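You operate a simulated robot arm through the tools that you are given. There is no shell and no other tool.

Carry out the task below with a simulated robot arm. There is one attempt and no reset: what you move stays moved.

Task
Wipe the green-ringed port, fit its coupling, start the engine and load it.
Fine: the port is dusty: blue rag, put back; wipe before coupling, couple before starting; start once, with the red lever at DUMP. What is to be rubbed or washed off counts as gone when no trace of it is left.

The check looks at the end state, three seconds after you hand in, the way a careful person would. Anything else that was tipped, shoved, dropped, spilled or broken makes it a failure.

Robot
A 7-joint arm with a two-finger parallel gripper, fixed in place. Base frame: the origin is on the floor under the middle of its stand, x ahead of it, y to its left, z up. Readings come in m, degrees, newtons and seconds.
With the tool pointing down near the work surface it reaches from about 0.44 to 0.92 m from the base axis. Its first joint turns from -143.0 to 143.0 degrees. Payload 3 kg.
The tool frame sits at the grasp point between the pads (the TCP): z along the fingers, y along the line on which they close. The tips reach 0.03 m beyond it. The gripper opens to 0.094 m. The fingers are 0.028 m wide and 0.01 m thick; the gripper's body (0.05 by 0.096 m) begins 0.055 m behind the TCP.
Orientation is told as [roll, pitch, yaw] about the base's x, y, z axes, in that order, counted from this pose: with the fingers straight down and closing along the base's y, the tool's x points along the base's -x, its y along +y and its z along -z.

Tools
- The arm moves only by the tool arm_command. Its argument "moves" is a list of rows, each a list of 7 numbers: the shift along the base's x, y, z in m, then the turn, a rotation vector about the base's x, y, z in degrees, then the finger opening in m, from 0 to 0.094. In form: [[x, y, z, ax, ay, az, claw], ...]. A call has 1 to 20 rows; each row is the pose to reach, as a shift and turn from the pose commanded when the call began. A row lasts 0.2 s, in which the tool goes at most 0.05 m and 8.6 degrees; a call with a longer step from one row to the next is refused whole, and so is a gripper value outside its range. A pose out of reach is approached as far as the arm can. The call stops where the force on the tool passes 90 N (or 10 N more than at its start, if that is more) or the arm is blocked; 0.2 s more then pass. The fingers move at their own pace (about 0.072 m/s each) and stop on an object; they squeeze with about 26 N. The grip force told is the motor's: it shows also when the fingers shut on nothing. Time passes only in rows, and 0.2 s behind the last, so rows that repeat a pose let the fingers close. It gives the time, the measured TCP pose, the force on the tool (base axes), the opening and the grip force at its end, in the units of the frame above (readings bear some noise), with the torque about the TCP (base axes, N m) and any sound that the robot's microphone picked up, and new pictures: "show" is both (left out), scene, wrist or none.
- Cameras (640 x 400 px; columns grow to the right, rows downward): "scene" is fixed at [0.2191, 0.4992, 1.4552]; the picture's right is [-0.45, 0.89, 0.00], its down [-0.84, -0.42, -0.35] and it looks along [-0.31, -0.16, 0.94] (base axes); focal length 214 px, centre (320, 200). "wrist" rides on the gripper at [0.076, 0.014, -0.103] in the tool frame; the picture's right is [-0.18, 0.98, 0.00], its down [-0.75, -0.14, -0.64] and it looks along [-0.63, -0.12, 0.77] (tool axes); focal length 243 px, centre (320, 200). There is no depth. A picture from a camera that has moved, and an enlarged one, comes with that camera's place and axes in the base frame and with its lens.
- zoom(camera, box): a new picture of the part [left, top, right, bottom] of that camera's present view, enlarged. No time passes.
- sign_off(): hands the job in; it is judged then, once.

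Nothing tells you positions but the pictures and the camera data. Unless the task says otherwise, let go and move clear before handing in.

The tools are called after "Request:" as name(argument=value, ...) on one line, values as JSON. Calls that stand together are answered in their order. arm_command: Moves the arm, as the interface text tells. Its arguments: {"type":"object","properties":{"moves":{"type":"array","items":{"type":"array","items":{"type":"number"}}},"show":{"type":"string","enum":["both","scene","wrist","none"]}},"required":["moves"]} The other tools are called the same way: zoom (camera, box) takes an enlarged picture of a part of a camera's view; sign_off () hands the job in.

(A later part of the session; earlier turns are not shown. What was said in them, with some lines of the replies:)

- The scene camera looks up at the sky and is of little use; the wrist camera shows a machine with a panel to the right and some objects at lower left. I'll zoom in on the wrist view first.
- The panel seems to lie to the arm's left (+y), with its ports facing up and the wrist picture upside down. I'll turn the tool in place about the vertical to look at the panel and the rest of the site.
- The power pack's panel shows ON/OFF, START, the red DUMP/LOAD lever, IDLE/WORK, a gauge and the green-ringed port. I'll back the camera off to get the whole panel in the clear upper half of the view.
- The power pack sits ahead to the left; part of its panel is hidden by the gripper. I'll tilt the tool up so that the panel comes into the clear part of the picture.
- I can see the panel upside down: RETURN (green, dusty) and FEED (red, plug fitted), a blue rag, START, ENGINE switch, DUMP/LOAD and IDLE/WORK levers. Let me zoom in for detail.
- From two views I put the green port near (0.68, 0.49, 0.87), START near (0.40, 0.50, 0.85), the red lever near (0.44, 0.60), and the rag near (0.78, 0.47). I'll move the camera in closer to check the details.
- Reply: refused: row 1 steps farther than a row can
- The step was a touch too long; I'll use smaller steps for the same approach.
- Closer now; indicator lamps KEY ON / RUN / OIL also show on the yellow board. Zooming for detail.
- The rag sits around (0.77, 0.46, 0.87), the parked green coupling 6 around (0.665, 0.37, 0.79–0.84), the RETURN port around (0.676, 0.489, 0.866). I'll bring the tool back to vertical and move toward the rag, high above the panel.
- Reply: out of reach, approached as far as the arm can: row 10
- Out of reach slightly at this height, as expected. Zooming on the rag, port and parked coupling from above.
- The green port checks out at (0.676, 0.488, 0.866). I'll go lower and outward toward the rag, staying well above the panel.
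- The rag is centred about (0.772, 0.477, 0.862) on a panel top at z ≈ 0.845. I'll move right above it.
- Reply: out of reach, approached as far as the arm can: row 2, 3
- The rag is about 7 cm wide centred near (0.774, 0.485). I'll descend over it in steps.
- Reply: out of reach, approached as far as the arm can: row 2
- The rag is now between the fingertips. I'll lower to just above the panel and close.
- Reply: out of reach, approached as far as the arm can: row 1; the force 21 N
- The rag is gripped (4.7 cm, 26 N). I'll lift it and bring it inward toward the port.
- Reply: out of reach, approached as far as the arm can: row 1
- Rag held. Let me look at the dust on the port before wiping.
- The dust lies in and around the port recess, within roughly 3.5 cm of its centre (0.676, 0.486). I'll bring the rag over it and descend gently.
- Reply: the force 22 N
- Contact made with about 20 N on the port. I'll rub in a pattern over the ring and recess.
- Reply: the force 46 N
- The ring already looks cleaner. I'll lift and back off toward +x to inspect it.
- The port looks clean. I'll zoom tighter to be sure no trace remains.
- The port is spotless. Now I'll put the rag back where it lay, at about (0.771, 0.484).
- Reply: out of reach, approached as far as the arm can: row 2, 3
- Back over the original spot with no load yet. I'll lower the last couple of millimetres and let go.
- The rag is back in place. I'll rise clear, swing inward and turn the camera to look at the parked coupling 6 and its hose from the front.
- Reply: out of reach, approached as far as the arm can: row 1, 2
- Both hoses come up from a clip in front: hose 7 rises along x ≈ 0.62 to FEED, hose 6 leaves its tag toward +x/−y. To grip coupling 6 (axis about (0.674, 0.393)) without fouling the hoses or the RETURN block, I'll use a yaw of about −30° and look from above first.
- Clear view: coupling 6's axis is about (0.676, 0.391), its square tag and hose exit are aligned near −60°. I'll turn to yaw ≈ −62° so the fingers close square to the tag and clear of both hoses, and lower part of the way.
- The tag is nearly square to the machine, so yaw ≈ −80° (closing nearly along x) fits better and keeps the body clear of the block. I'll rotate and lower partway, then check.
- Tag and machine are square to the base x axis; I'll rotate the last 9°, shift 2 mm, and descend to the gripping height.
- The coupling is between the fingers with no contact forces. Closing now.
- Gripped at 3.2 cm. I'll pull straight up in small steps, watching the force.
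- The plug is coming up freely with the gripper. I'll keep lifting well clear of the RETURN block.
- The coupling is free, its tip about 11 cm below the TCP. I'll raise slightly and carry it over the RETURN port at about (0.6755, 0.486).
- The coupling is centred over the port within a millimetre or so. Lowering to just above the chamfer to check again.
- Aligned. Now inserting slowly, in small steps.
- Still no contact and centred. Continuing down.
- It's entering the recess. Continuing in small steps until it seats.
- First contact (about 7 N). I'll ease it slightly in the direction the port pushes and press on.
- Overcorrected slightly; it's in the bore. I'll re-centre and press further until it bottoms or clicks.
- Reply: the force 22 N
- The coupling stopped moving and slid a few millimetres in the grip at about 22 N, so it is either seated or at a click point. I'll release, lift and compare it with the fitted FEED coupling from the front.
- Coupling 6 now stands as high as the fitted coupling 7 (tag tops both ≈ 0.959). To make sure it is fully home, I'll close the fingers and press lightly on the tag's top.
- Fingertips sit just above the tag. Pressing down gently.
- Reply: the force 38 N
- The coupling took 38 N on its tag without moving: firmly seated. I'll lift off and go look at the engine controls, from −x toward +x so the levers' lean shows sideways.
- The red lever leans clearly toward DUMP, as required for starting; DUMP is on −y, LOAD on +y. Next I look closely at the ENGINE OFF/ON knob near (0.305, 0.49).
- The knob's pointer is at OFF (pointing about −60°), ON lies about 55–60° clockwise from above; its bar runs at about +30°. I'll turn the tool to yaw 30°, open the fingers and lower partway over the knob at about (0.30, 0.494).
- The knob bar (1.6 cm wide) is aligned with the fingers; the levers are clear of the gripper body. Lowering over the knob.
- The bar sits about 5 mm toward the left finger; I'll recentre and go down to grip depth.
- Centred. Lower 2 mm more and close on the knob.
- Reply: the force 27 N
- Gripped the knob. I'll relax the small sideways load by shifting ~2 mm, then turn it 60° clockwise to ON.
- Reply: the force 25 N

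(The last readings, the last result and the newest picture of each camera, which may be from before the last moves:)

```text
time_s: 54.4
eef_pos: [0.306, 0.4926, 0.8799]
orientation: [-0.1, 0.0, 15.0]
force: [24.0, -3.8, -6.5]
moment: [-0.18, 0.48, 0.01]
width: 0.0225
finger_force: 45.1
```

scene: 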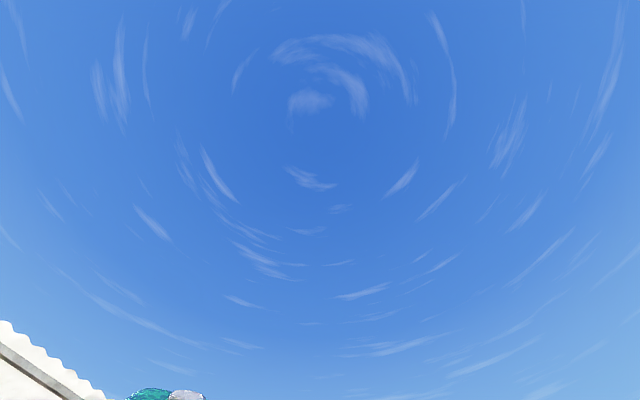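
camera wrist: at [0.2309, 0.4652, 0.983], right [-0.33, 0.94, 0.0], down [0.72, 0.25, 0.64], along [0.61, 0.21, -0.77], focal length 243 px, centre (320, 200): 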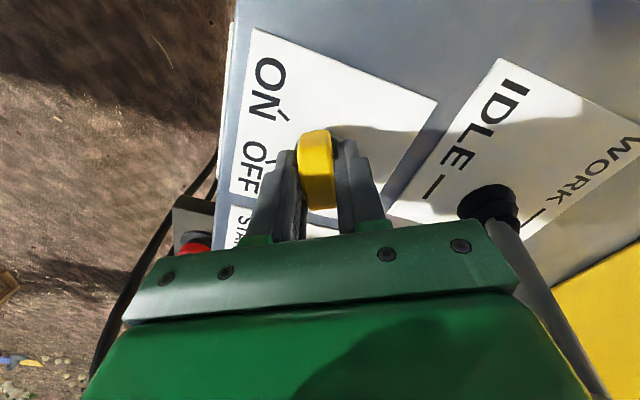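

Request:
arm_command(moves=[[0.002, -0.0005, 0, 0, 0, -4, 0.0], [0.002, -0.0005, 0, 0, 0, -10, 0.0]], show="wrist")

Request:
zoom(camera="wrist", box=[220, 60, 420, 220])

```text
time_s: 55.0
eef_pos: [0.3051, 0.4919, 0.8793]
orientation: [-0.2, 0.2, 4.9]
force: [-20.6, -1.4, -11.7]
moment: [-0.05, 0.88, 0.0]
width: 0.0225
finger_force: 44.6
camera wrist: at [0.2271, 0.4991, 0.9834], right [0.1, 0.99, 0.0], down [0.77, -0.08, 0.64], along [0.64, -0.07, -0.77], focal length 243 px, centre (320, 200)
```

wrist: 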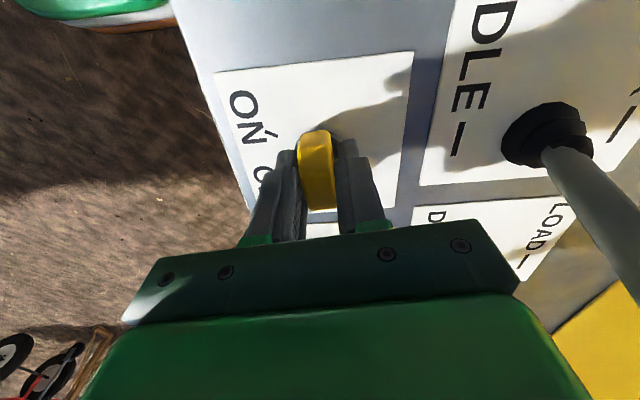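

```text
2.50 times, centred on (320, 140) of wrist
camera zoom: at [0.2271, 0.4991, 0.9834], right [0.1, 0.99, 0.0], down [0.77, -0.08, 0.64], along [0.64, -0.07, -0.77], focal length 606 px, centre (320, 350)
```

zoom: 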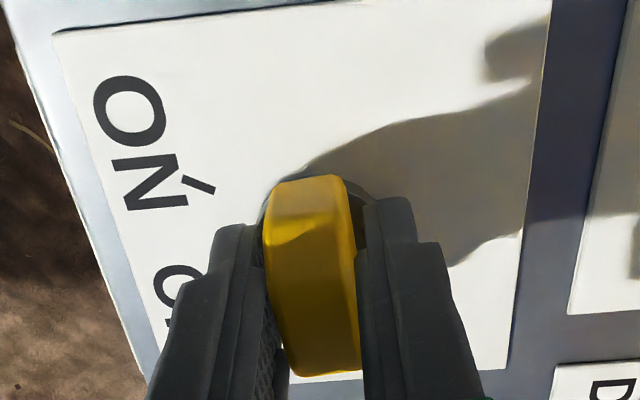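

The knob follows the gripper. Easing 1 mm back and turning the remaining 35°.

Request:
arm_command(moves=[[-0.001, 0, 0, 0, 0, -7, 0.0], [-0.001, 0, 0, 0, 0, -14, 0.0], [-0.001, 0, 0, 0, 0, -21, 0.0]], show="none")

```text
time_s: 55.8
eef_pos: [0.3051, 0.4922, 0.8804]
orientation: [0.0, -0.1, -16.1]
force: [-13.3, -1.0, -27.6]
moment: [-0.05, -0.2, 0.01]
width: 0.0227
finger_force: 45.1
```

Request:
arm_command(moves=[[-0.0005, 0, -0.001, 0, 0, -7, 0.0], [-0.0005, 0, -0.001, 0, 0, -14, 0.0]], show="wrist")

Request:
zoom(camera="wrist", box=[220, 60, 420, 220])

```text
time_s: 56.4
eef_pos: [0.3047, 0.4927, 0.8798]
orientation: [0.1, -0.1, -30.1]
force: [12.8, -3.2, -1.9]
moment: [-0.67, -1.05, 0.04]
width: 0.0223
finger_force: 44.8
camera wrist: at [0.2452, 0.5416, 0.9836], right [0.65, 0.76, 0.0], down [0.58, -0.5, 0.64], along [0.49, -0.42, -0.77], focal length 243 px, centre (320, 200)
```

wrist: 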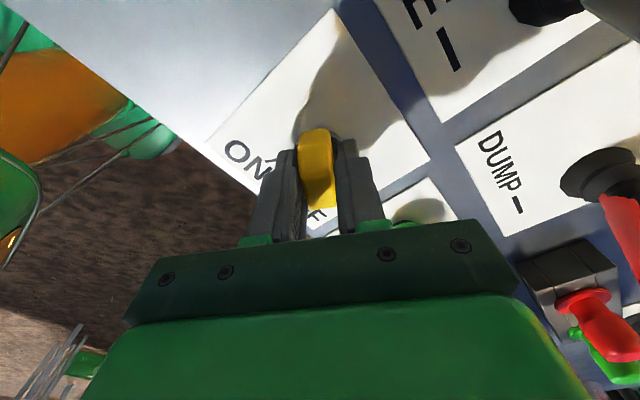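

```text
2.50 times, centred on (320, 140) of wrist
camera zoom: at [0.2452, 0.5416, 0.9836], right [0.65, 0.76, 0.0], down [0.58, -0.5, 0.64], along [0.49, -0.42, -0.77], focal length 606 px, centre (320, 350)
```

zoom: 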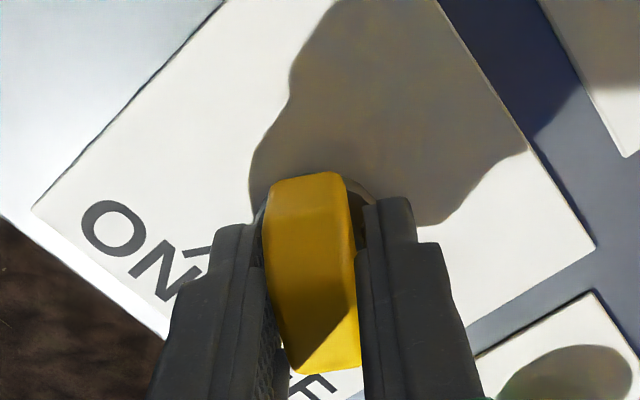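

Turned to yaw −30°. I'll open, rise and check the pointer and the KEY ON lamp.

Request:
arm_command(moves=[[0, 0, 0, 0, 0, 0, 0.03], [0, 0, 0, 0, 0, 0, 0.05], [0, 0, 0, 0, 0, 0, 0.05], [0, 0, 0.03, 0, 0, 0, 0.05], [0, 0, 0.07, 0, 0, 0, 0.05], [0, 0, 0.11, 0, 0, 0, 0.05]], show="wrist")

Request:
zoom(camera="wrist", box=[220, 20, 420, 180])

```text
time_s: 57.8
eef_pos: [0.3055, 0.4908, 0.9913]
orientation: [0.0, 0.0, -30.1]
force: [-1.2, -0.1, 0.2]
moment: [0.01, -0.03, 0.0]
width: 0.05
finger_force: 0.1
camera wrist: at [0.2455, 0.5409, 1.0949], right [0.65, 0.76, 0.0], down [0.58, -0.5, 0.64], along [0.49, -0.42, -0.77], focal length 243 px, centre (320, 200)
```

wrist: 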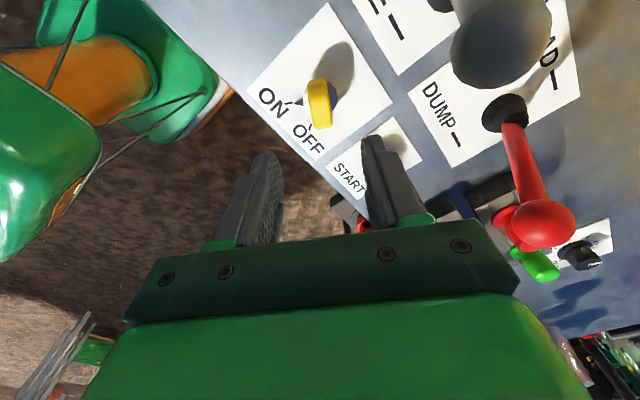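

```text
2.50 times, centred on (320, 100) of wrist
camera zoom: at [0.2455, 0.5409, 1.0949], right [0.65, 0.76, 0.0], down [0.58, -0.5, 0.64], along [0.49, -0.42, -0.77], focal length 606 px, centre (320, 450)
```

zoom: 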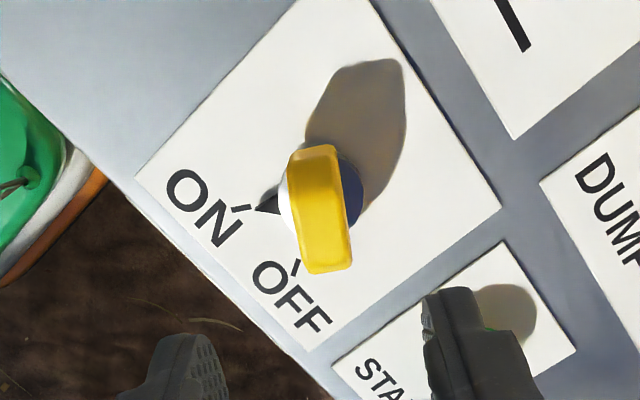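

Pointer is now squarely on ON. Next: close the fingers and move over the START button (about (0.403, 0.498)).

Request:
arm_command(moves=[[0.03, 0.002, 0, 0, 0, -8, 0.03], [0.06, 0.004, 0, 0, 0, -16, 0.0], [0.09, 0.006, 0, 0, 0, -24, 0.0], [0.098, 0.007, 0, 0, 0, -30, 0.0], [0.098, 0.007, -0.03, 0, 0, -30, 0.0]], show="wrist")

Request:
zoom(camera="wrist", box=[220, 20, 420, 200])

```text
time_s: 59.0
eef_pos: [0.4037, 0.4992, 0.9588]
orientation: [-0.1, -0.1, -60.1]
force: [-0.1, 0.3, -0.1]
moment: [-0.04, -0.01, 0.02]
width: 0.0001
finger_force: 25.7
camera wrist: at [0.3759, 0.5712, 1.0623], right [0.94, 0.33, 0.0], down [0.25, -0.72, 0.64], along [0.21, -0.61, -0.77], focal length 243 px, centre (320, 200)
```

wrist: 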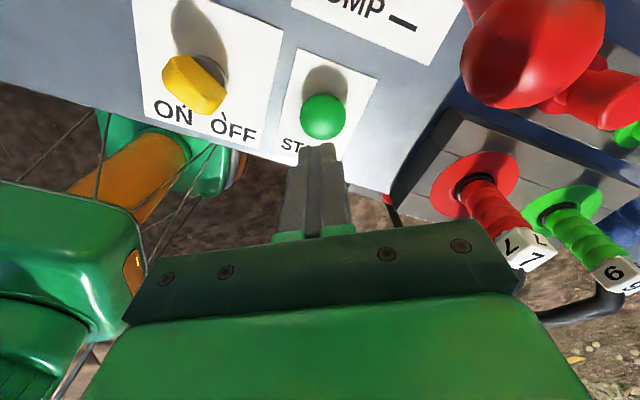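

```text
2.22 times, centred on (320, 110) of wrist
camera zoom: at [0.3759, 0.5712, 1.0623], right [0.94, 0.33, 0.0], down [0.25, -0.72, 0.64], along [0.21, -0.61, -0.77], focal length 539 px, centre (320, 400)
```

zoom: 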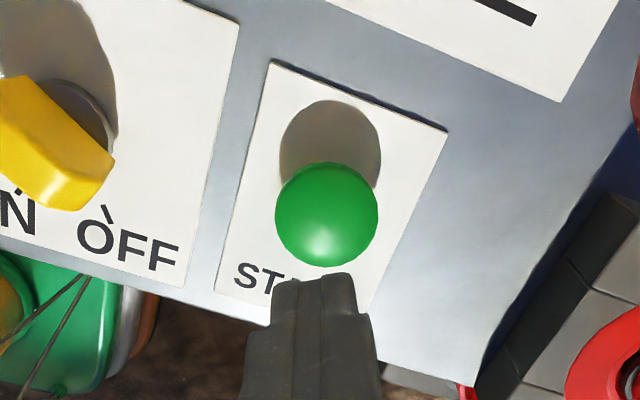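

The fingertips are above START. I'll descend in one steady motion in small steps, watching for contact and engine sound.

Request:
arm_command(moves=[[0.001, 0, -0.03, 0, 0, 0, 0.0], [0.0015, 0, -0.045, 0, 0, 0, 0.0], [0.0015, 0, -0.052, 0, 0, 0, 0.0]], show="wrist")

```text
time_s: 59.8
eef_pos: [0.4061, 0.4995, 0.9082]
orientation: [-0.1, 0.0, -60.0]
force: [0.5, 0.6, -0.6]
moment: [0.0, 0.01, 0.0]
width: 0.0
finger_force: 26.4
camera wrist: at [0.3784, 0.5715, 1.011], right [0.94, 0.33, 0.0], down [0.25, -0.72, 0.64], along [0.21, -0.6, -0.77], focal length 243 px, centre (320, 200)
```

wrist: 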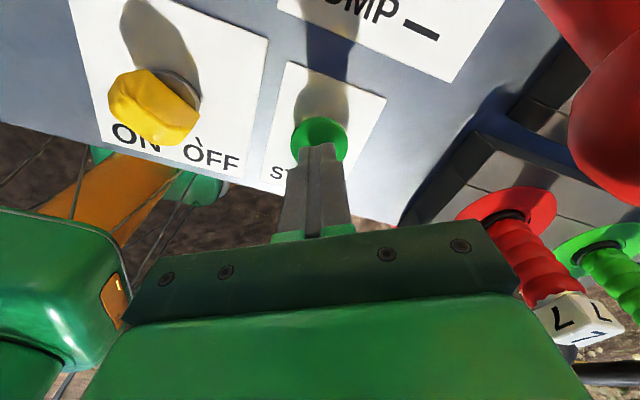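

Request:
arm_command(moves=[[0, 0, -0.004, 0, 0, 0, 0.0], [0, 0, -0.008, 0, 0, 0, 0.0], [0, 0, -0.012, 0, 0, 0, 0.0]], show="none")

```text
time_s: 60.6
eef_pos: [0.4044, 0.4995, 0.8958]
orientation: [0.0, 0.1, -60.0]
force: [-0.2, -1.4, 1.4]
moment: [-0.11, -0.05, -0.01]
width: 0.0
finger_force: 25.8
```

Request:
arm_command(moves=[[0, 0, -0.002, 0, 0, 0, 0.0], [0, 0, -0.004, 0, 0, 0, 0.0], [0, 0, -0.006, 0, 0, 0, 0.0], [0, 0, -0.006, 0, 0, 0, 0.0], [0, 0, -0.006, 0, 0, 0, 0.0]], show="wrist")

```text
time_s: 61.8
eef_pos: [0.4034, 0.499, 0.8886]
orientation: [0.0, 0.0, -60.0]
force: [1.6, -1.4, 2.5]
moment: [0.02, -0.02, -0.02]
width: 0.0
finger_force: 25.4
heard: click
camera wrist: at [0.3771, 0.5714, 0.9929], right [0.94, 0.33, 0.0], down [0.25, -0.72, 0.64], along [0.21, -0.61, -0.77], focal length 243 px, centre (320, 200)
```

wrist: 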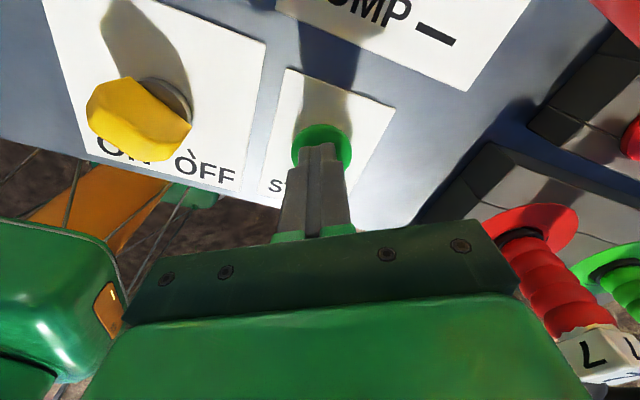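

A click was heard as the button went in. I'll hold it a moment and listen for the engine.

Request:
arm_command(moves=[[0, 0, 0, 0, 0, 0, 0.0], [0, 0, 0, 0, 0, 0, 0.0], [0, 0, 0, 0, 0, 0, 0.0], [0, 0, 0, 0, 0, 0, 0.0]], show="none")

```text
time_s: 62.8
eef_pos: [0.404, 0.4993, 0.8897]
orientation: [0.1, 0.0, -60.0]
force: [-0.8, -0.7, 3.3]
moment: [-0.03, -0.01, -0.02]
width: 0.0
finger_force: 25.8
```

No engine sound yet. Still within the same press, I'll push the button a few millimetres deeper to make sure it's fully in.

Request:
arm_command(moves=[[0, 0, -0.002, 0, 0, 0, 0.0], [0, 0, -0.004, 0, 0, 0, 0.0], [0, 0, -0.004, 0, 0, 0, 0.0]], show="none")

```text
time_s: 63.6
eef_pos: [0.4035, 0.4993, 0.8892]
orientation: [0.2, 0.0, -60.0]
force: [-3.4, -24.0, 67.9]
moment: [-0.94, 0.04, -0.23]
width: 0.0002
finger_force: 25.8
```

The button is fully bottomed. I'll release it straight up and listen.

Request:
arm_command(moves=[[0, 0, 0.006, 0, 0, 0, 0.0], [0, 0, 0.03, 0, 0, 0, 0.0], [0, 0, 0.07, 0, 0, 0, 0.0], [0, 0, 0.11, 0, 0, 0, 0.0], [0, 0, 0.15, 0, 0, 0, 0.0]], show="wrist")

```text
time_s: 64.8
eef_pos: [0.4034, 0.5004, 1.0362]
orientation: [0.0, 0.0, -60.0]
force: [0.4, -0.2, 0.3]
moment: [-0.02, 0.01, 0.0]
width: 0.0
finger_force: 25.9
camera wrist: at [0.3776, 0.5729, 1.14], right [0.94, 0.33, 0.0], down [0.25, -0.72, 0.64], along [0.21, -0.61, -0.77], focal length 243 px, centre (320, 200)
```

wrist: 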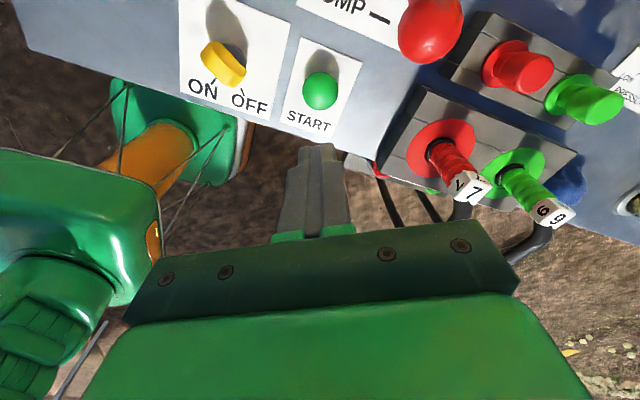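

No engine sound so far. I'll back off and turn the camera toward the yellow board to read the KEY ON / RUN lamps and gauge.

Request:
arm_command(moves=[[0, 0, 0.03, 0, 0, 8.3, 0.0], [0, -0.01, 0.06, 0, 0, 16.6, 0.0], [0, -0.03, 0.09, 0, 0, 24.9, 0.0], [0, -0.06, 0.11, 0, 0, 33.2, 0.0], [0, -0.09, 0.13, 0, 0, 41.5, 0.0], [0, -0.12, 0.15, 0, 0, 49.8, 0.0], [0, -0.15, 0.17, 0, 0, 58.1, 0.0], [0, -0.18, 0.18, 0, 0, 66.4, 0.0], [0, -0.2, 0.18, 0, 0, 74.7, 0.0], [0, -0.22, 0.18, 0, 0, 83, 0.0], [0, -0.24, 0.18, 0, 0, 91.3, 0.0], [0, -0.26, 0.18, 0, 0, 99.6, 0.0], [0, -0.27, 0.18, 0, 0, 107.9, 0.0], [0, -0.28, 0.18, 0, 0, 116.2, 0.0], [0, -0.28, 0.18, 0, 0, 124.5, 0.0], [0, -0.28, 0.18, 0, 0, 132.8, 0.0], [0, -0.28, 0.18, 0, 0, 141.1, 0.0], [0, -0.28, 0.18, 0, 0, 149.4, 0.0]], show="none")

Request:
arm_command(moves=[[0, 0, 0, 8, 0, 0, 0.0], [0, 0, 0, 16, 0, 0, 0.0], [0, 0, 0, 24, 0, 0, 0.0], [0, 0, 0, 32, 0, 0, 0.0], [0, 0, 0, 40, 0, 0, 0.0], [0, 0, 0, 46, 0, 0, 0.0]], show="wrist")

```text
time_s: 68.6
eef_pos: [0.4036, 0.2188, 1.215]
orientation: [0.0, 0.0, 89.5]
force: [-0.3, -0.3, 0.7]
moment: [0.02, 0.0, -0.01]
width: 0.0001
finger_force: 26.6
```

```text
time_s: 70.0
eef_pos: [0.4041, 0.2191, 1.2147]
orientation: [0.5, -46.2, 89.3]
force: [-0.6, 0.4, 0.7]
moment: [0.01, 0.0, 0.01]
width: 0.0
finger_force: 26.3
camera wrist: at [0.3879, 0.092, 1.2327], right [-0.98, 0.14, 0.14], down [0.15, 0.06, 0.99], along [0.13, 0.99, -0.08], focal length 243 px, centre (320, 200)
```

wrist: 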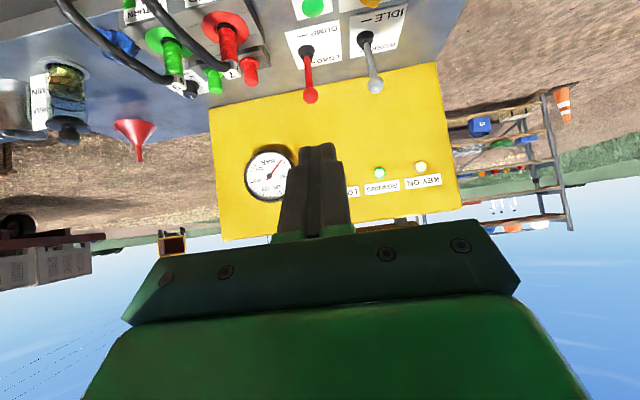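

Request:
zoom(camera="wrist", box=[330, 130, 470, 230])

Request:
zoom(camera="wrist", box=[220, 130, 320, 210])

Request:
zoom(camera="wrist", box=[280, 0, 420, 110])

Request:
zoom(camera="wrist", box=[20, 0, 280, 150])

```text
4.00 times, centred on (400, 180) of wrist
camera zoom: at [0.3879, 0.092, 1.2327], right [-0.98, 0.14, 0.14], down [0.15, 0.06, 0.99], along [0.13, 0.99, -0.08], focal length 970 px, centre (0, 280)
```

zoom: 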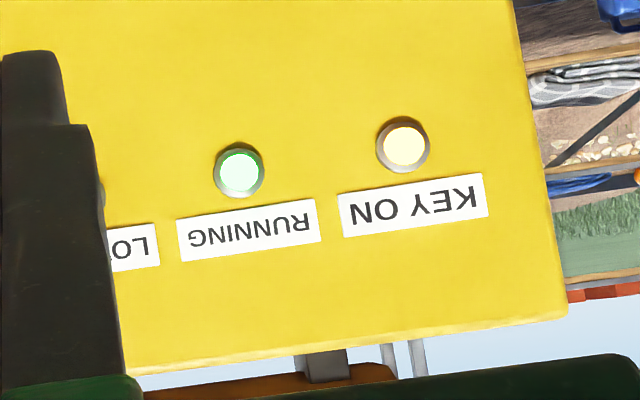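

```text
5.00 times, centred on (270, 170) of wrist
camera zoom: at [0.3879, 0.092, 1.2327], right [-0.98, 0.14, 0.14], down [0.15, 0.06, 0.99], along [0.13, 0.99, -0.08], focal length 1213 px, centre (570, 350)
```

zoom: 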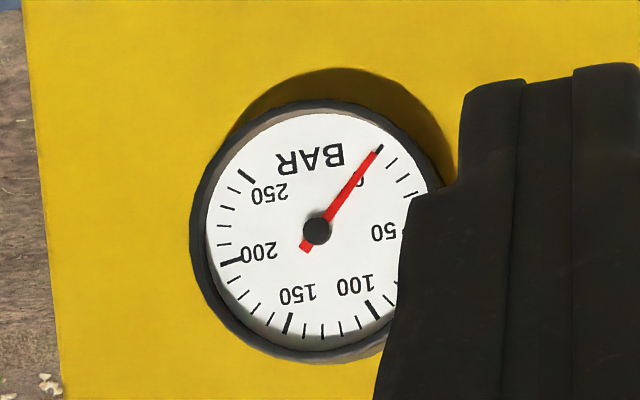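

```text
3.64 times, centred on (350, 55) of wrist
camera zoom: at [0.3879, 0.092, 1.2327], right [-0.98, 0.14, 0.14], down [0.15, 0.06, 0.99], along [0.13, 0.99, -0.08], focal length 882 px, centre (211, 727)
```

zoom: 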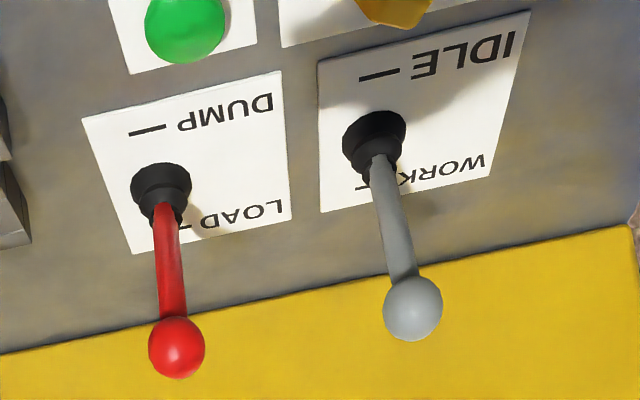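

```text
2.46 times, centred on (150, 75) of wrist
camera zoom: at [0.3879, 0.092, 1.2327], right [-0.98, 0.14, 0.14], down [0.15, 0.06, 0.99], along [0.13, 0.99, -0.08], focal length 597 px, centre (738, 508)
```

zoom: 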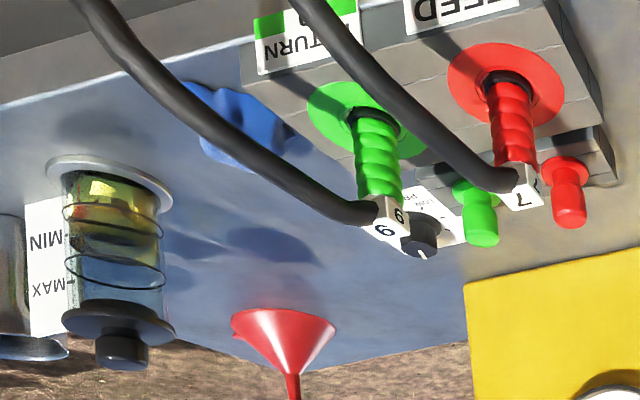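

KEY ON and RUNNING lamps are lit: the engine started. Both couplings look equally seated. Now the red lever: its ball is at about (0.441, 0.580, 0.972), boot at y ≈ 0.62. I'll level the tool and come over the ball with fingers closing along x.

Request:
arm_command(moves=[[0, 0, 0, -8, 0, 0, 0.03], [0, 0, 0, -16, 0, 0, 0.06], [0, 0, 0, -24, 0, 0, 0.06], [0, 0, 0, -32, 0, 0, 0.06], [0, 0, 0, -40, 0, 0, 0.06], [0, 0, 0, -46, 0, 0, 0.06], [0.01, 0.04, 0, -46, 0, 0, 0.06], [0.02, 0.08, 0, -46, 0, 0, 0.06], [0.03, 0.12, 0, -46, 0, 0, 0.06], [0.037, 0.16, -0.01, -46, 0, 0, 0.06], [0.037, 0.2, -0.03, -46, 0, 0, 0.06], [0.037, 0.24, -0.05, -46, 0, 0, 0.06], [0.037, 0.28, -0.07, -46, 0, 0, 0.06], [0.037, 0.32, -0.09, -46, 0, 0, 0.06], [0.037, 0.34, -0.11, -46, 0, 0, 0.06]], show="wrist")

Request:
zoom(camera="wrist", box=[220, 20, 440, 220])

```text
time_s: 73.2
eef_pos: [0.4376, 0.5602, 1.1052]
orientation: [-0.1, 0.0, 89.3]
force: [-1.0, -0.8, -1.8]
moment: [-0.03, 0.04, 0.01]
width: 0.06
finger_force: 0.0
camera wrist: at [0.4215, 0.4829, 1.2081], right [-0.98, 0.19, 0.0], down [0.15, 0.75, 0.64], along [0.12, 0.63, -0.77], focal length 243 px, centre (320, 200)
```

wrist: 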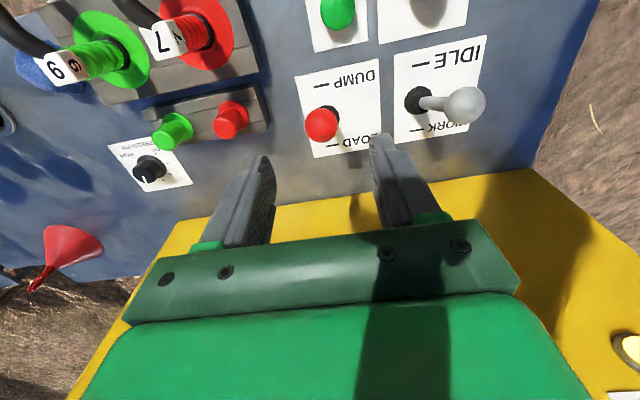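

```text
2.00 times, centred on (330, 120) of wrist
camera zoom: at [0.4215, 0.4829, 1.2081], right [-0.98, 0.19, 0.0], down [0.15, 0.75, 0.64], along [0.12, 0.63, -0.77], focal length 485 px, centre (300, 360)
```

zoom: 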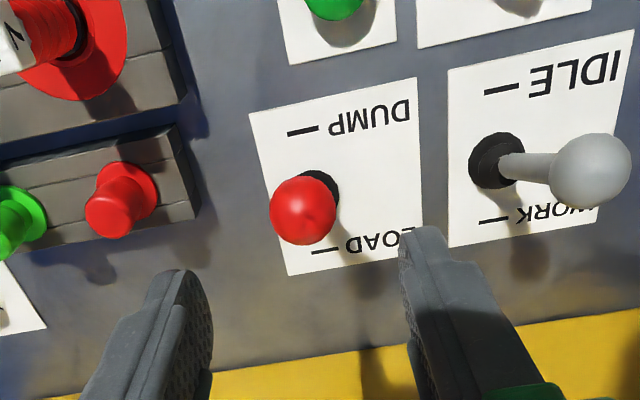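

The ball is at (0.439, 0.581, 0.972), confirmed. Lowering the open fingers around it.

Request:
arm_command(moves=[[0.003, 0.012, -0.03, 0, 0, 0, 0.06], [0.003, 0.022, -0.065, 0, 0, 0, 0.06], [0.003, 0.022, -0.1, 0, 0, 0, 0.06], [0.003, 0.022, -0.125, 0, 0, 0, 0.06]], show="wrist")

```text
time_s: 74.2
eef_pos: [0.4428, 0.5827, 0.9797]
orientation: [0.0, -0.1, 89.4]
force: [-0.1, -0.2, 0.7]
moment: [-0.01, -0.01, -0.02]
width: 0.0597
finger_force: 0.0
camera wrist: at [0.4264, 0.5063, 1.0832], right [-0.98, 0.19, 0.0], down [0.15, 0.75, 0.64], along [0.12, 0.63, -0.77], focal length 243 px, centre (320, 200)
```

wrist: 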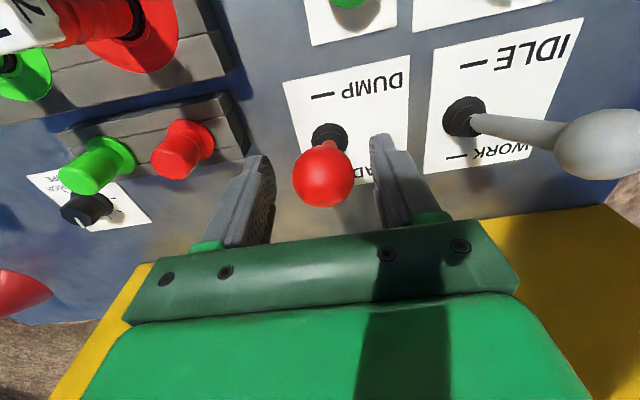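

Request:
arm_command(moves=[[0, 0, -0.008, 0, 0, 0, 0.06], [0, 0, -0.008, 0, 0, 0, 0.03], [0, 0, -0.008, 0, 0, 0, 0.0], [0, 0, -0.008, 0, 0, 0, 0.0]], show="wrist")

```text
time_s: 75.2
eef_pos: [0.4407, 0.5831, 0.9723]
orientation: [0.2, 0.1, 89.4]
force: [-50.2, -9.2, 6.0]
moment: [-0.63, 0.07, -0.29]
width: 0.0335
finger_force: 45.5
camera wrist: at [0.4247, 0.5064, 1.0756], right [-0.98, 0.19, 0.0], down [0.15, 0.75, 0.64], along [0.12, 0.63, -0.77], focal length 243 px, centre (320, 200)
```

wrist: 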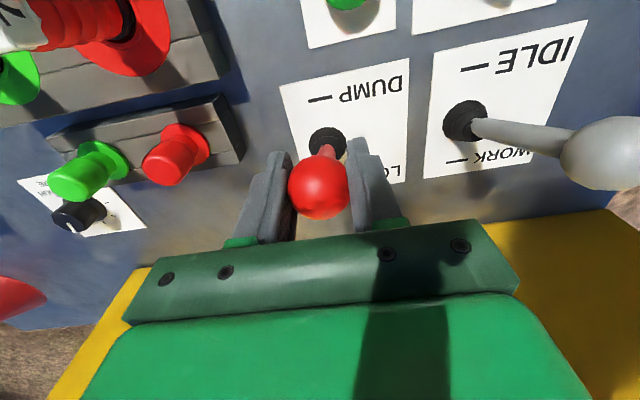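

Gripped the ball but with a sideways load; I'll shift 2 mm toward −x to relieve it.

Request:
arm_command(moves=[[-0.002, 0, 0, 0, 0, 0, 0.0], [-0.002, 0, 0, 0, 0, 0, 0.0]], show="none")

```text
time_s: 75.8
eef_pos: [0.4397, 0.5832, 0.9719]
orientation: [0.0, 0.0, 89.5]
force: [-42.4, 6.5, -9.5]
moment: [0.41, -0.08, -0.33]
width: 0.0334
finger_force: 45.1
```

Request:
arm_command(moves=[[-0.003, 0, 0, 0, 0, 0, 0.0], [-0.003, 0, 0, 0, 0, 0, 0.0]], show="none")

```text
time_s: 76.4
eef_pos: [0.4386, 0.5817, 0.9724]
orientation: [0.0, 0.0, 89.4]
force: [-4.8, 16.0, -17.1]
moment: [0.13, -0.15, 0.01]
width: 0.0331
finger_force: 45.1
```

Sideways load is gone. Now I'll swing the lever along its arc toward LOAD (+y), first part.

Request:
arm_command(moves=[[0, 0.007, 0.002, 0, 0, 0, 0.0], [0, 0.0143, 0.004, 0, 0, 0, 0.0], [0, 0.021, 0.005, 0, 0, 0, 0.0], [0, 0.0276, 0.006, 0, 0, 0, 0.0]], show="wrist")

```text
time_s: 77.4
eef_pos: [0.4402, 0.6085, 0.9784]
orientation: [0.0, -0.1, 89.4]
force: [1.3, -10.1, 16.5]
moment: [-0.93, -0.01, 0.03]
width: 0.0334
finger_force: 44.9
camera wrist: at [0.4239, 0.5322, 1.0824], right [-0.98, 0.19, 0.0], down [0.15, 0.75, 0.64], along [0.13, 0.63, -0.77], focal length 243 px, centre (320, 200)
```

wrist: 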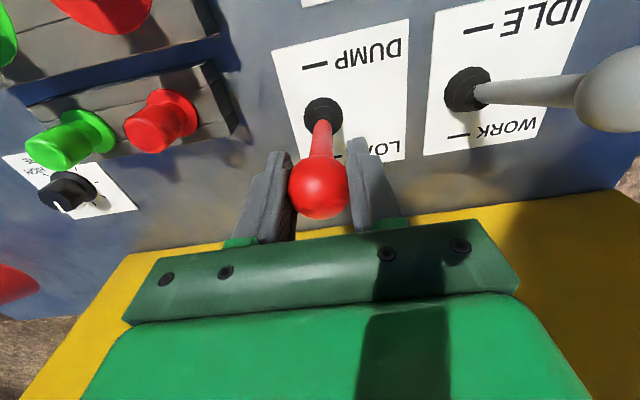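

The lever follows. Continuing over the middle.

Request:
arm_command(moves=[[0, 0.007, 0.001, 0, 0, 0, 0.0], [0, 0.0135, 0.001, 0, 0, 0, 0.0], [0, 0.02, 0.001, 0, 0, 0, 0.0], [0, 0.027, 0.0, 0, 0, 0, 0.0]], show="none")

```text
time_s: 78.4
eef_pos: [0.4391, 0.6347, 0.9771]
orientation: [0.0, 0.0, 89.5]
force: [16.2, -7.9, 2.9]
moment: [-1.05, 0.12, 0.1]
width: 0.0334
finger_force: 44.9
```

Request:
arm_command(moves=[[0.0005, 0.007, -0.001, 0, 0, 0, 0.0], [0.0005, 0.0133, -0.002, 0, 0, 0, 0.0], [0.0005, 0.02, -0.0045, 0, 0, 0, 0.0]], show="wrist")

```text
time_s: 79.2
eef_pos: [0.4405, 0.6573, 0.9726]
orientation: [0.1, -0.2, 89.4]
force: [19.3, -4.9, 5.6]
moment: [-0.81, 0.09, 0.1]
width: 0.0337
finger_force: 45.1
camera wrist: at [0.424, 0.5794, 1.0769], right [-0.98, 0.19, 0.0], down [0.15, 0.75, 0.64], along [0.13, 0.63, -0.77], focal length 243 px, centre (320, 200)
```

wrist: 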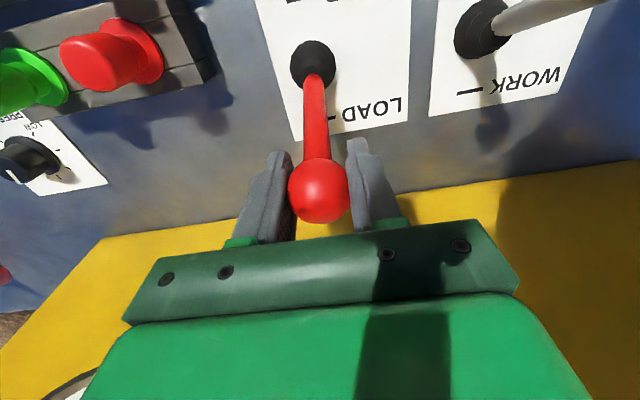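

Request:
arm_command(moves=[[0.0005, 0.003, -0.001, 0, 0, 0, 0.0], [0.0005, 0.006, -0.002, 0, 0, 0, 0.0]], show="none")

```text
time_s: 79.8
eef_pos: [0.4397, 0.663, 0.971]
orientation: [0.0, 0.0, 89.4]
force: [8.5, -5.5, 9.3]
moment: [-1.24, 0.12, 0.01]
width: 0.0334
finger_force: 45.3
```

Request:
arm_command(moves=[[0, 0.003, -0.001, 0, 0, 0, 0.0], [0, 0.005, -0.0018, 0, 0, 0, 0.0]], show="wrist")

```text
time_s: 80.4
eef_pos: [0.4401, 0.6674, 0.9691]
orientation: [0.0, 0.0, 89.6]
force: [4.8, -4.6, 3.4]
moment: [-1.09, 0.0, 0.12]
width: 0.0331
finger_force: 45.4
camera wrist: at [0.4242, 0.5902, 1.0733], right [-0.98, 0.19, 0.0], down [0.15, 0.75, 0.64], along [0.12, 0.63, -0.77], focal length 243 px, centre (320, 200)
```

wrist: 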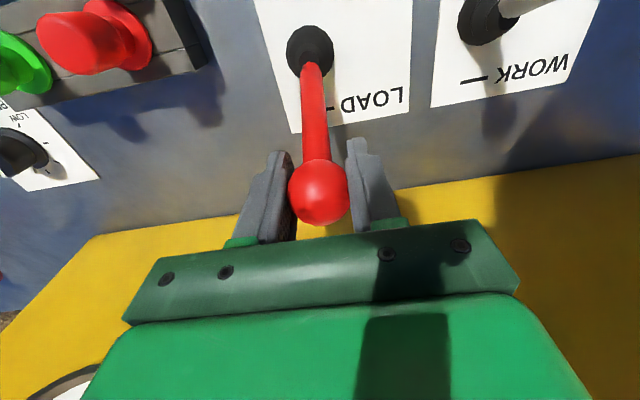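

Request:
arm_command(moves=[[0, 0.003, -0.0012, 0, 0, 0, 0.0], [0, 0.006, -0.0025, 0, 0, 0, 0.0]], show="none")

```text
time_s: 81.0
eef_pos: [0.4394, 0.6721, 0.9671]
orientation: [0.1, 0.0, 89.4]
force: [-14.4, -38.4, 29.1]
moment: [-0.04, 0.0, 0.01]
width: 0.0333
finger_force: 44.7
```

I've reached the LOAD end stop (38 N). I'll ease off a millimetre and release, then rise and check.

Request:
arm_command(moves=[[0, -0.0015, 0.0015, 0, 0, 0, 0.0], [0, -0.0015, 0.0015, 0, 0, 0, 0.03], [0, -0.0015, 0.0015, 0, 0, 0, 0.06], [0, -0.0015, 0.0015, 0, 0, 0, 0.06], [0, -0.0015, 0.03, 0, 0, 0, 0.06], [0, -0.0015, 0.07, 0, 0, 0, 0.06], [0, -0.02, 0.11, 0, 0, 0, 0.06]], show="wrist")

```text
time_s: 82.6
eef_pos: [0.4389, 0.656, 1.0775]
orientation: [-0.2, -0.1, 89.5]
force: [0.5, 0.2, 0.2]
moment: [0.0, 0.01, 0.03]
width: 0.06
finger_force: 0.2
camera wrist: at [0.4223, 0.5785, 1.1811], right [-0.98, 0.19, 0.0], down [0.15, 0.75, 0.64], along [0.13, 0.63, -0.77], focal length 243 px, centre (320, 200)
```

wrist: 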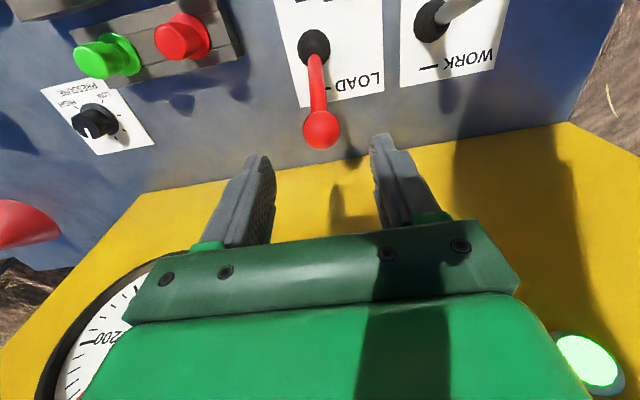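

The lever stays at LOAD and the running lamp is lit. I'll retreat and view the whole board and panel.

Request:
arm_command(moves=[[0, -0.03, 0.03, 0, 0, 0, 0.06], [0, -0.07, 0.05, 0, 0, 0, 0.06], [0, -0.11, 0.07, 0, 0, 0, 0.06], [0, -0.15, 0.09, 0, 0, 0, 0.06], [0, -0.19, 0.11, 0, 0, 0, 0.06], [0, -0.23, 0.13, 0, 0, 0, 0.06], [0, -0.27, 0.14, 8, 0, 0, 0.06], [0, -0.31, 0.14, 16, 0, 0, 0.06], [0, -0.35, 0.14, 24, 0, 0, 0.06], [0, -0.39, 0.14, 32, 0, 0, 0.06], [0, -0.42, 0.14, 40, 0, 0, 0.094], [0, -0.44, 0.14, 46, 0, 0, 0.094]], show="wrist")

Request:
zoom(camera="wrist", box=[220, 100, 480, 240])

Request:
zoom(camera="wrist", box=[40, 0, 420, 130])

```text
time_s: 85.2
eef_pos: [0.4389, 0.214, 1.2187]
orientation: [0.6, -46.1, 89.1]
force: [0.4, 0.0, -0.1]
moment: [0.0, 0.0, -0.01]
width: 0.094
finger_force: 0.0
camera wrist: at [0.4229, 0.0854, 1.2365], right [-0.98, 0.13, 0.14], down [0.15, 0.06, 0.99], along [0.12, 0.99, -0.08], focal length 243 px, centre (320, 200)
```

wrist: 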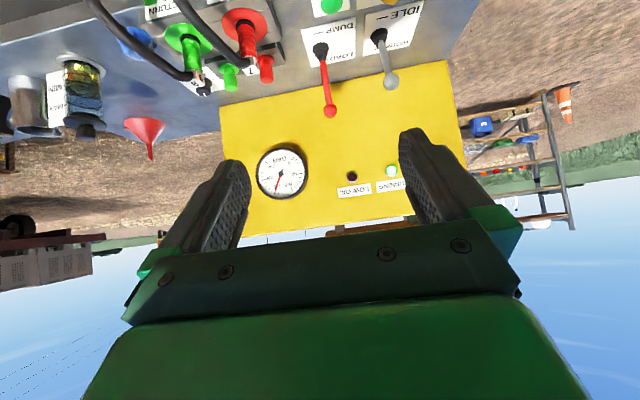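

```text
2.46 times, centred on (350, 170) of wrist
camera zoom: at [0.4229, 0.0854, 1.2365], right [-0.98, 0.13, 0.14], down [0.15, 0.06, 0.99], along [0.12, 0.99, -0.08], focal length 597 px, centre (246, 274)
```

zoom: 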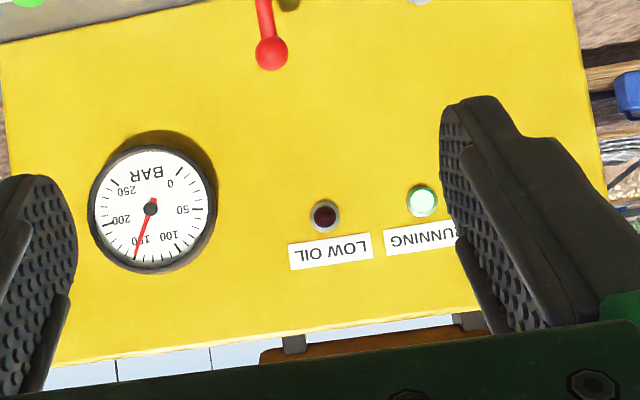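

```text
1.68 times, centred on (230, 65) of wrist
camera zoom: at [0.4229, 0.0854, 1.2365], right [-0.98, 0.13, 0.14], down [0.15, 0.06, 0.99], along [0.12, 0.99, -0.08], focal length 409 px, centre (472, 427)
```

zoom: 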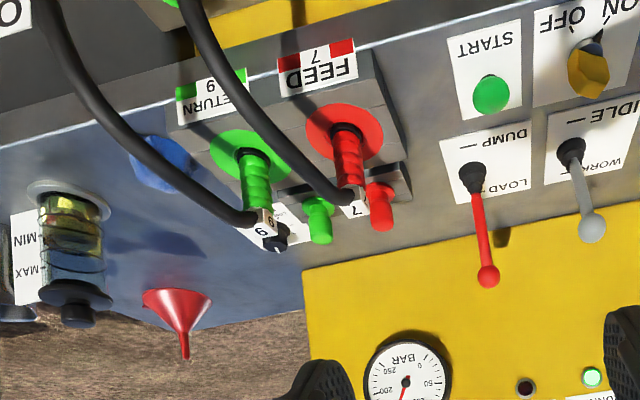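

The gauge reads about 150 bar, RUNNING is lit and LOW OIL is off. One last look at the coupling and rag before handing in.

Request:
zoom(camera="wrist", box=[90, 0, 290, 110])

Request:
zoom(camera="wrist", box=[290, 0, 440, 130])

```text
3.20 times, centred on (190, 55) of wrist
camera zoom: at [0.4229, 0.0854, 1.2365], right [-0.98, 0.13, 0.14], down [0.15, 0.06, 0.99], along [0.12, 0.99, -0.08], focal length 776 px, centre (736, 664)
```

zoom: 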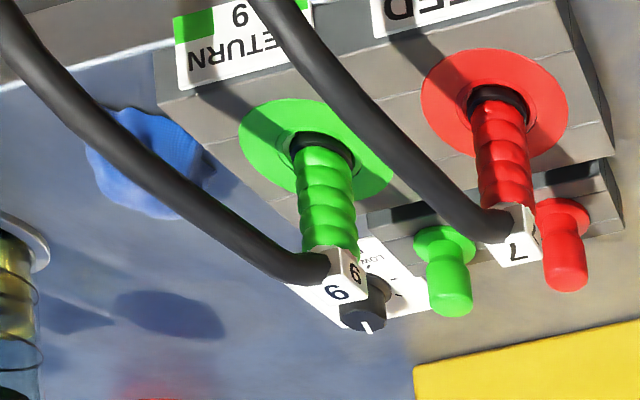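

```text
3.08 times, centred on (365, 65) of wrist
camera zoom: at [0.4229, 0.0854, 1.2365], right [-0.98, 0.13, 0.14], down [0.15, 0.06, 0.99], along [0.12, 0.99, -0.08], focal length 746 px, centre (182, 615)
```

zoom: 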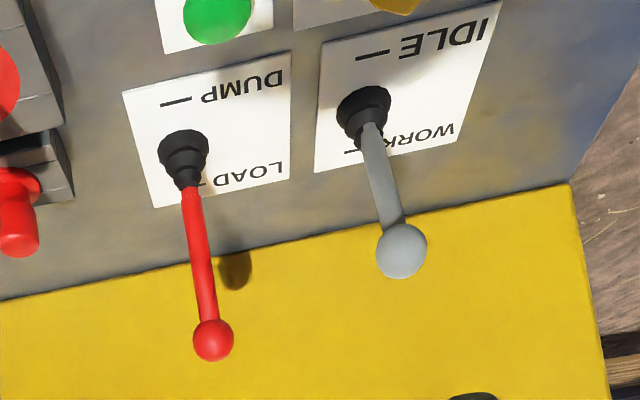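

Coupling 6 is seated in the clean green port and the rag is back in its place. The engine is running, the red lever is at LOAD with pressure on the gauge, and the arm is clear, so I'm handing in.

Request:
sign_off()

```text
The job is handed in.
```

The job is finished and handed in; I haven't had a verdict back yet.

- **Port:** I wiped the green-ringed RETURN port with the blue rag until close-up views showed no dust. The rag went back to its original spot on the panel.
- **Coupling:** Coupling 6 is fitted in the RETURN port. It stands level with the FEED coupling and did not move when I pressed on it with about 38 N.
- **Engine:** With the red lever at DUMP, I turned the engine switch to ON and pressed START once. The KEY ON and RUNNING lamps came on.
- **Load:** I moved the red lever to its LOAD stop. The gauge then read about 150 bar, RUNNING stayed lit and LOW OIL stayed off.

I left the IDLE/WORK lever at IDLE because the task didn't mention it. The arm is clear of the machine with the gripper open.
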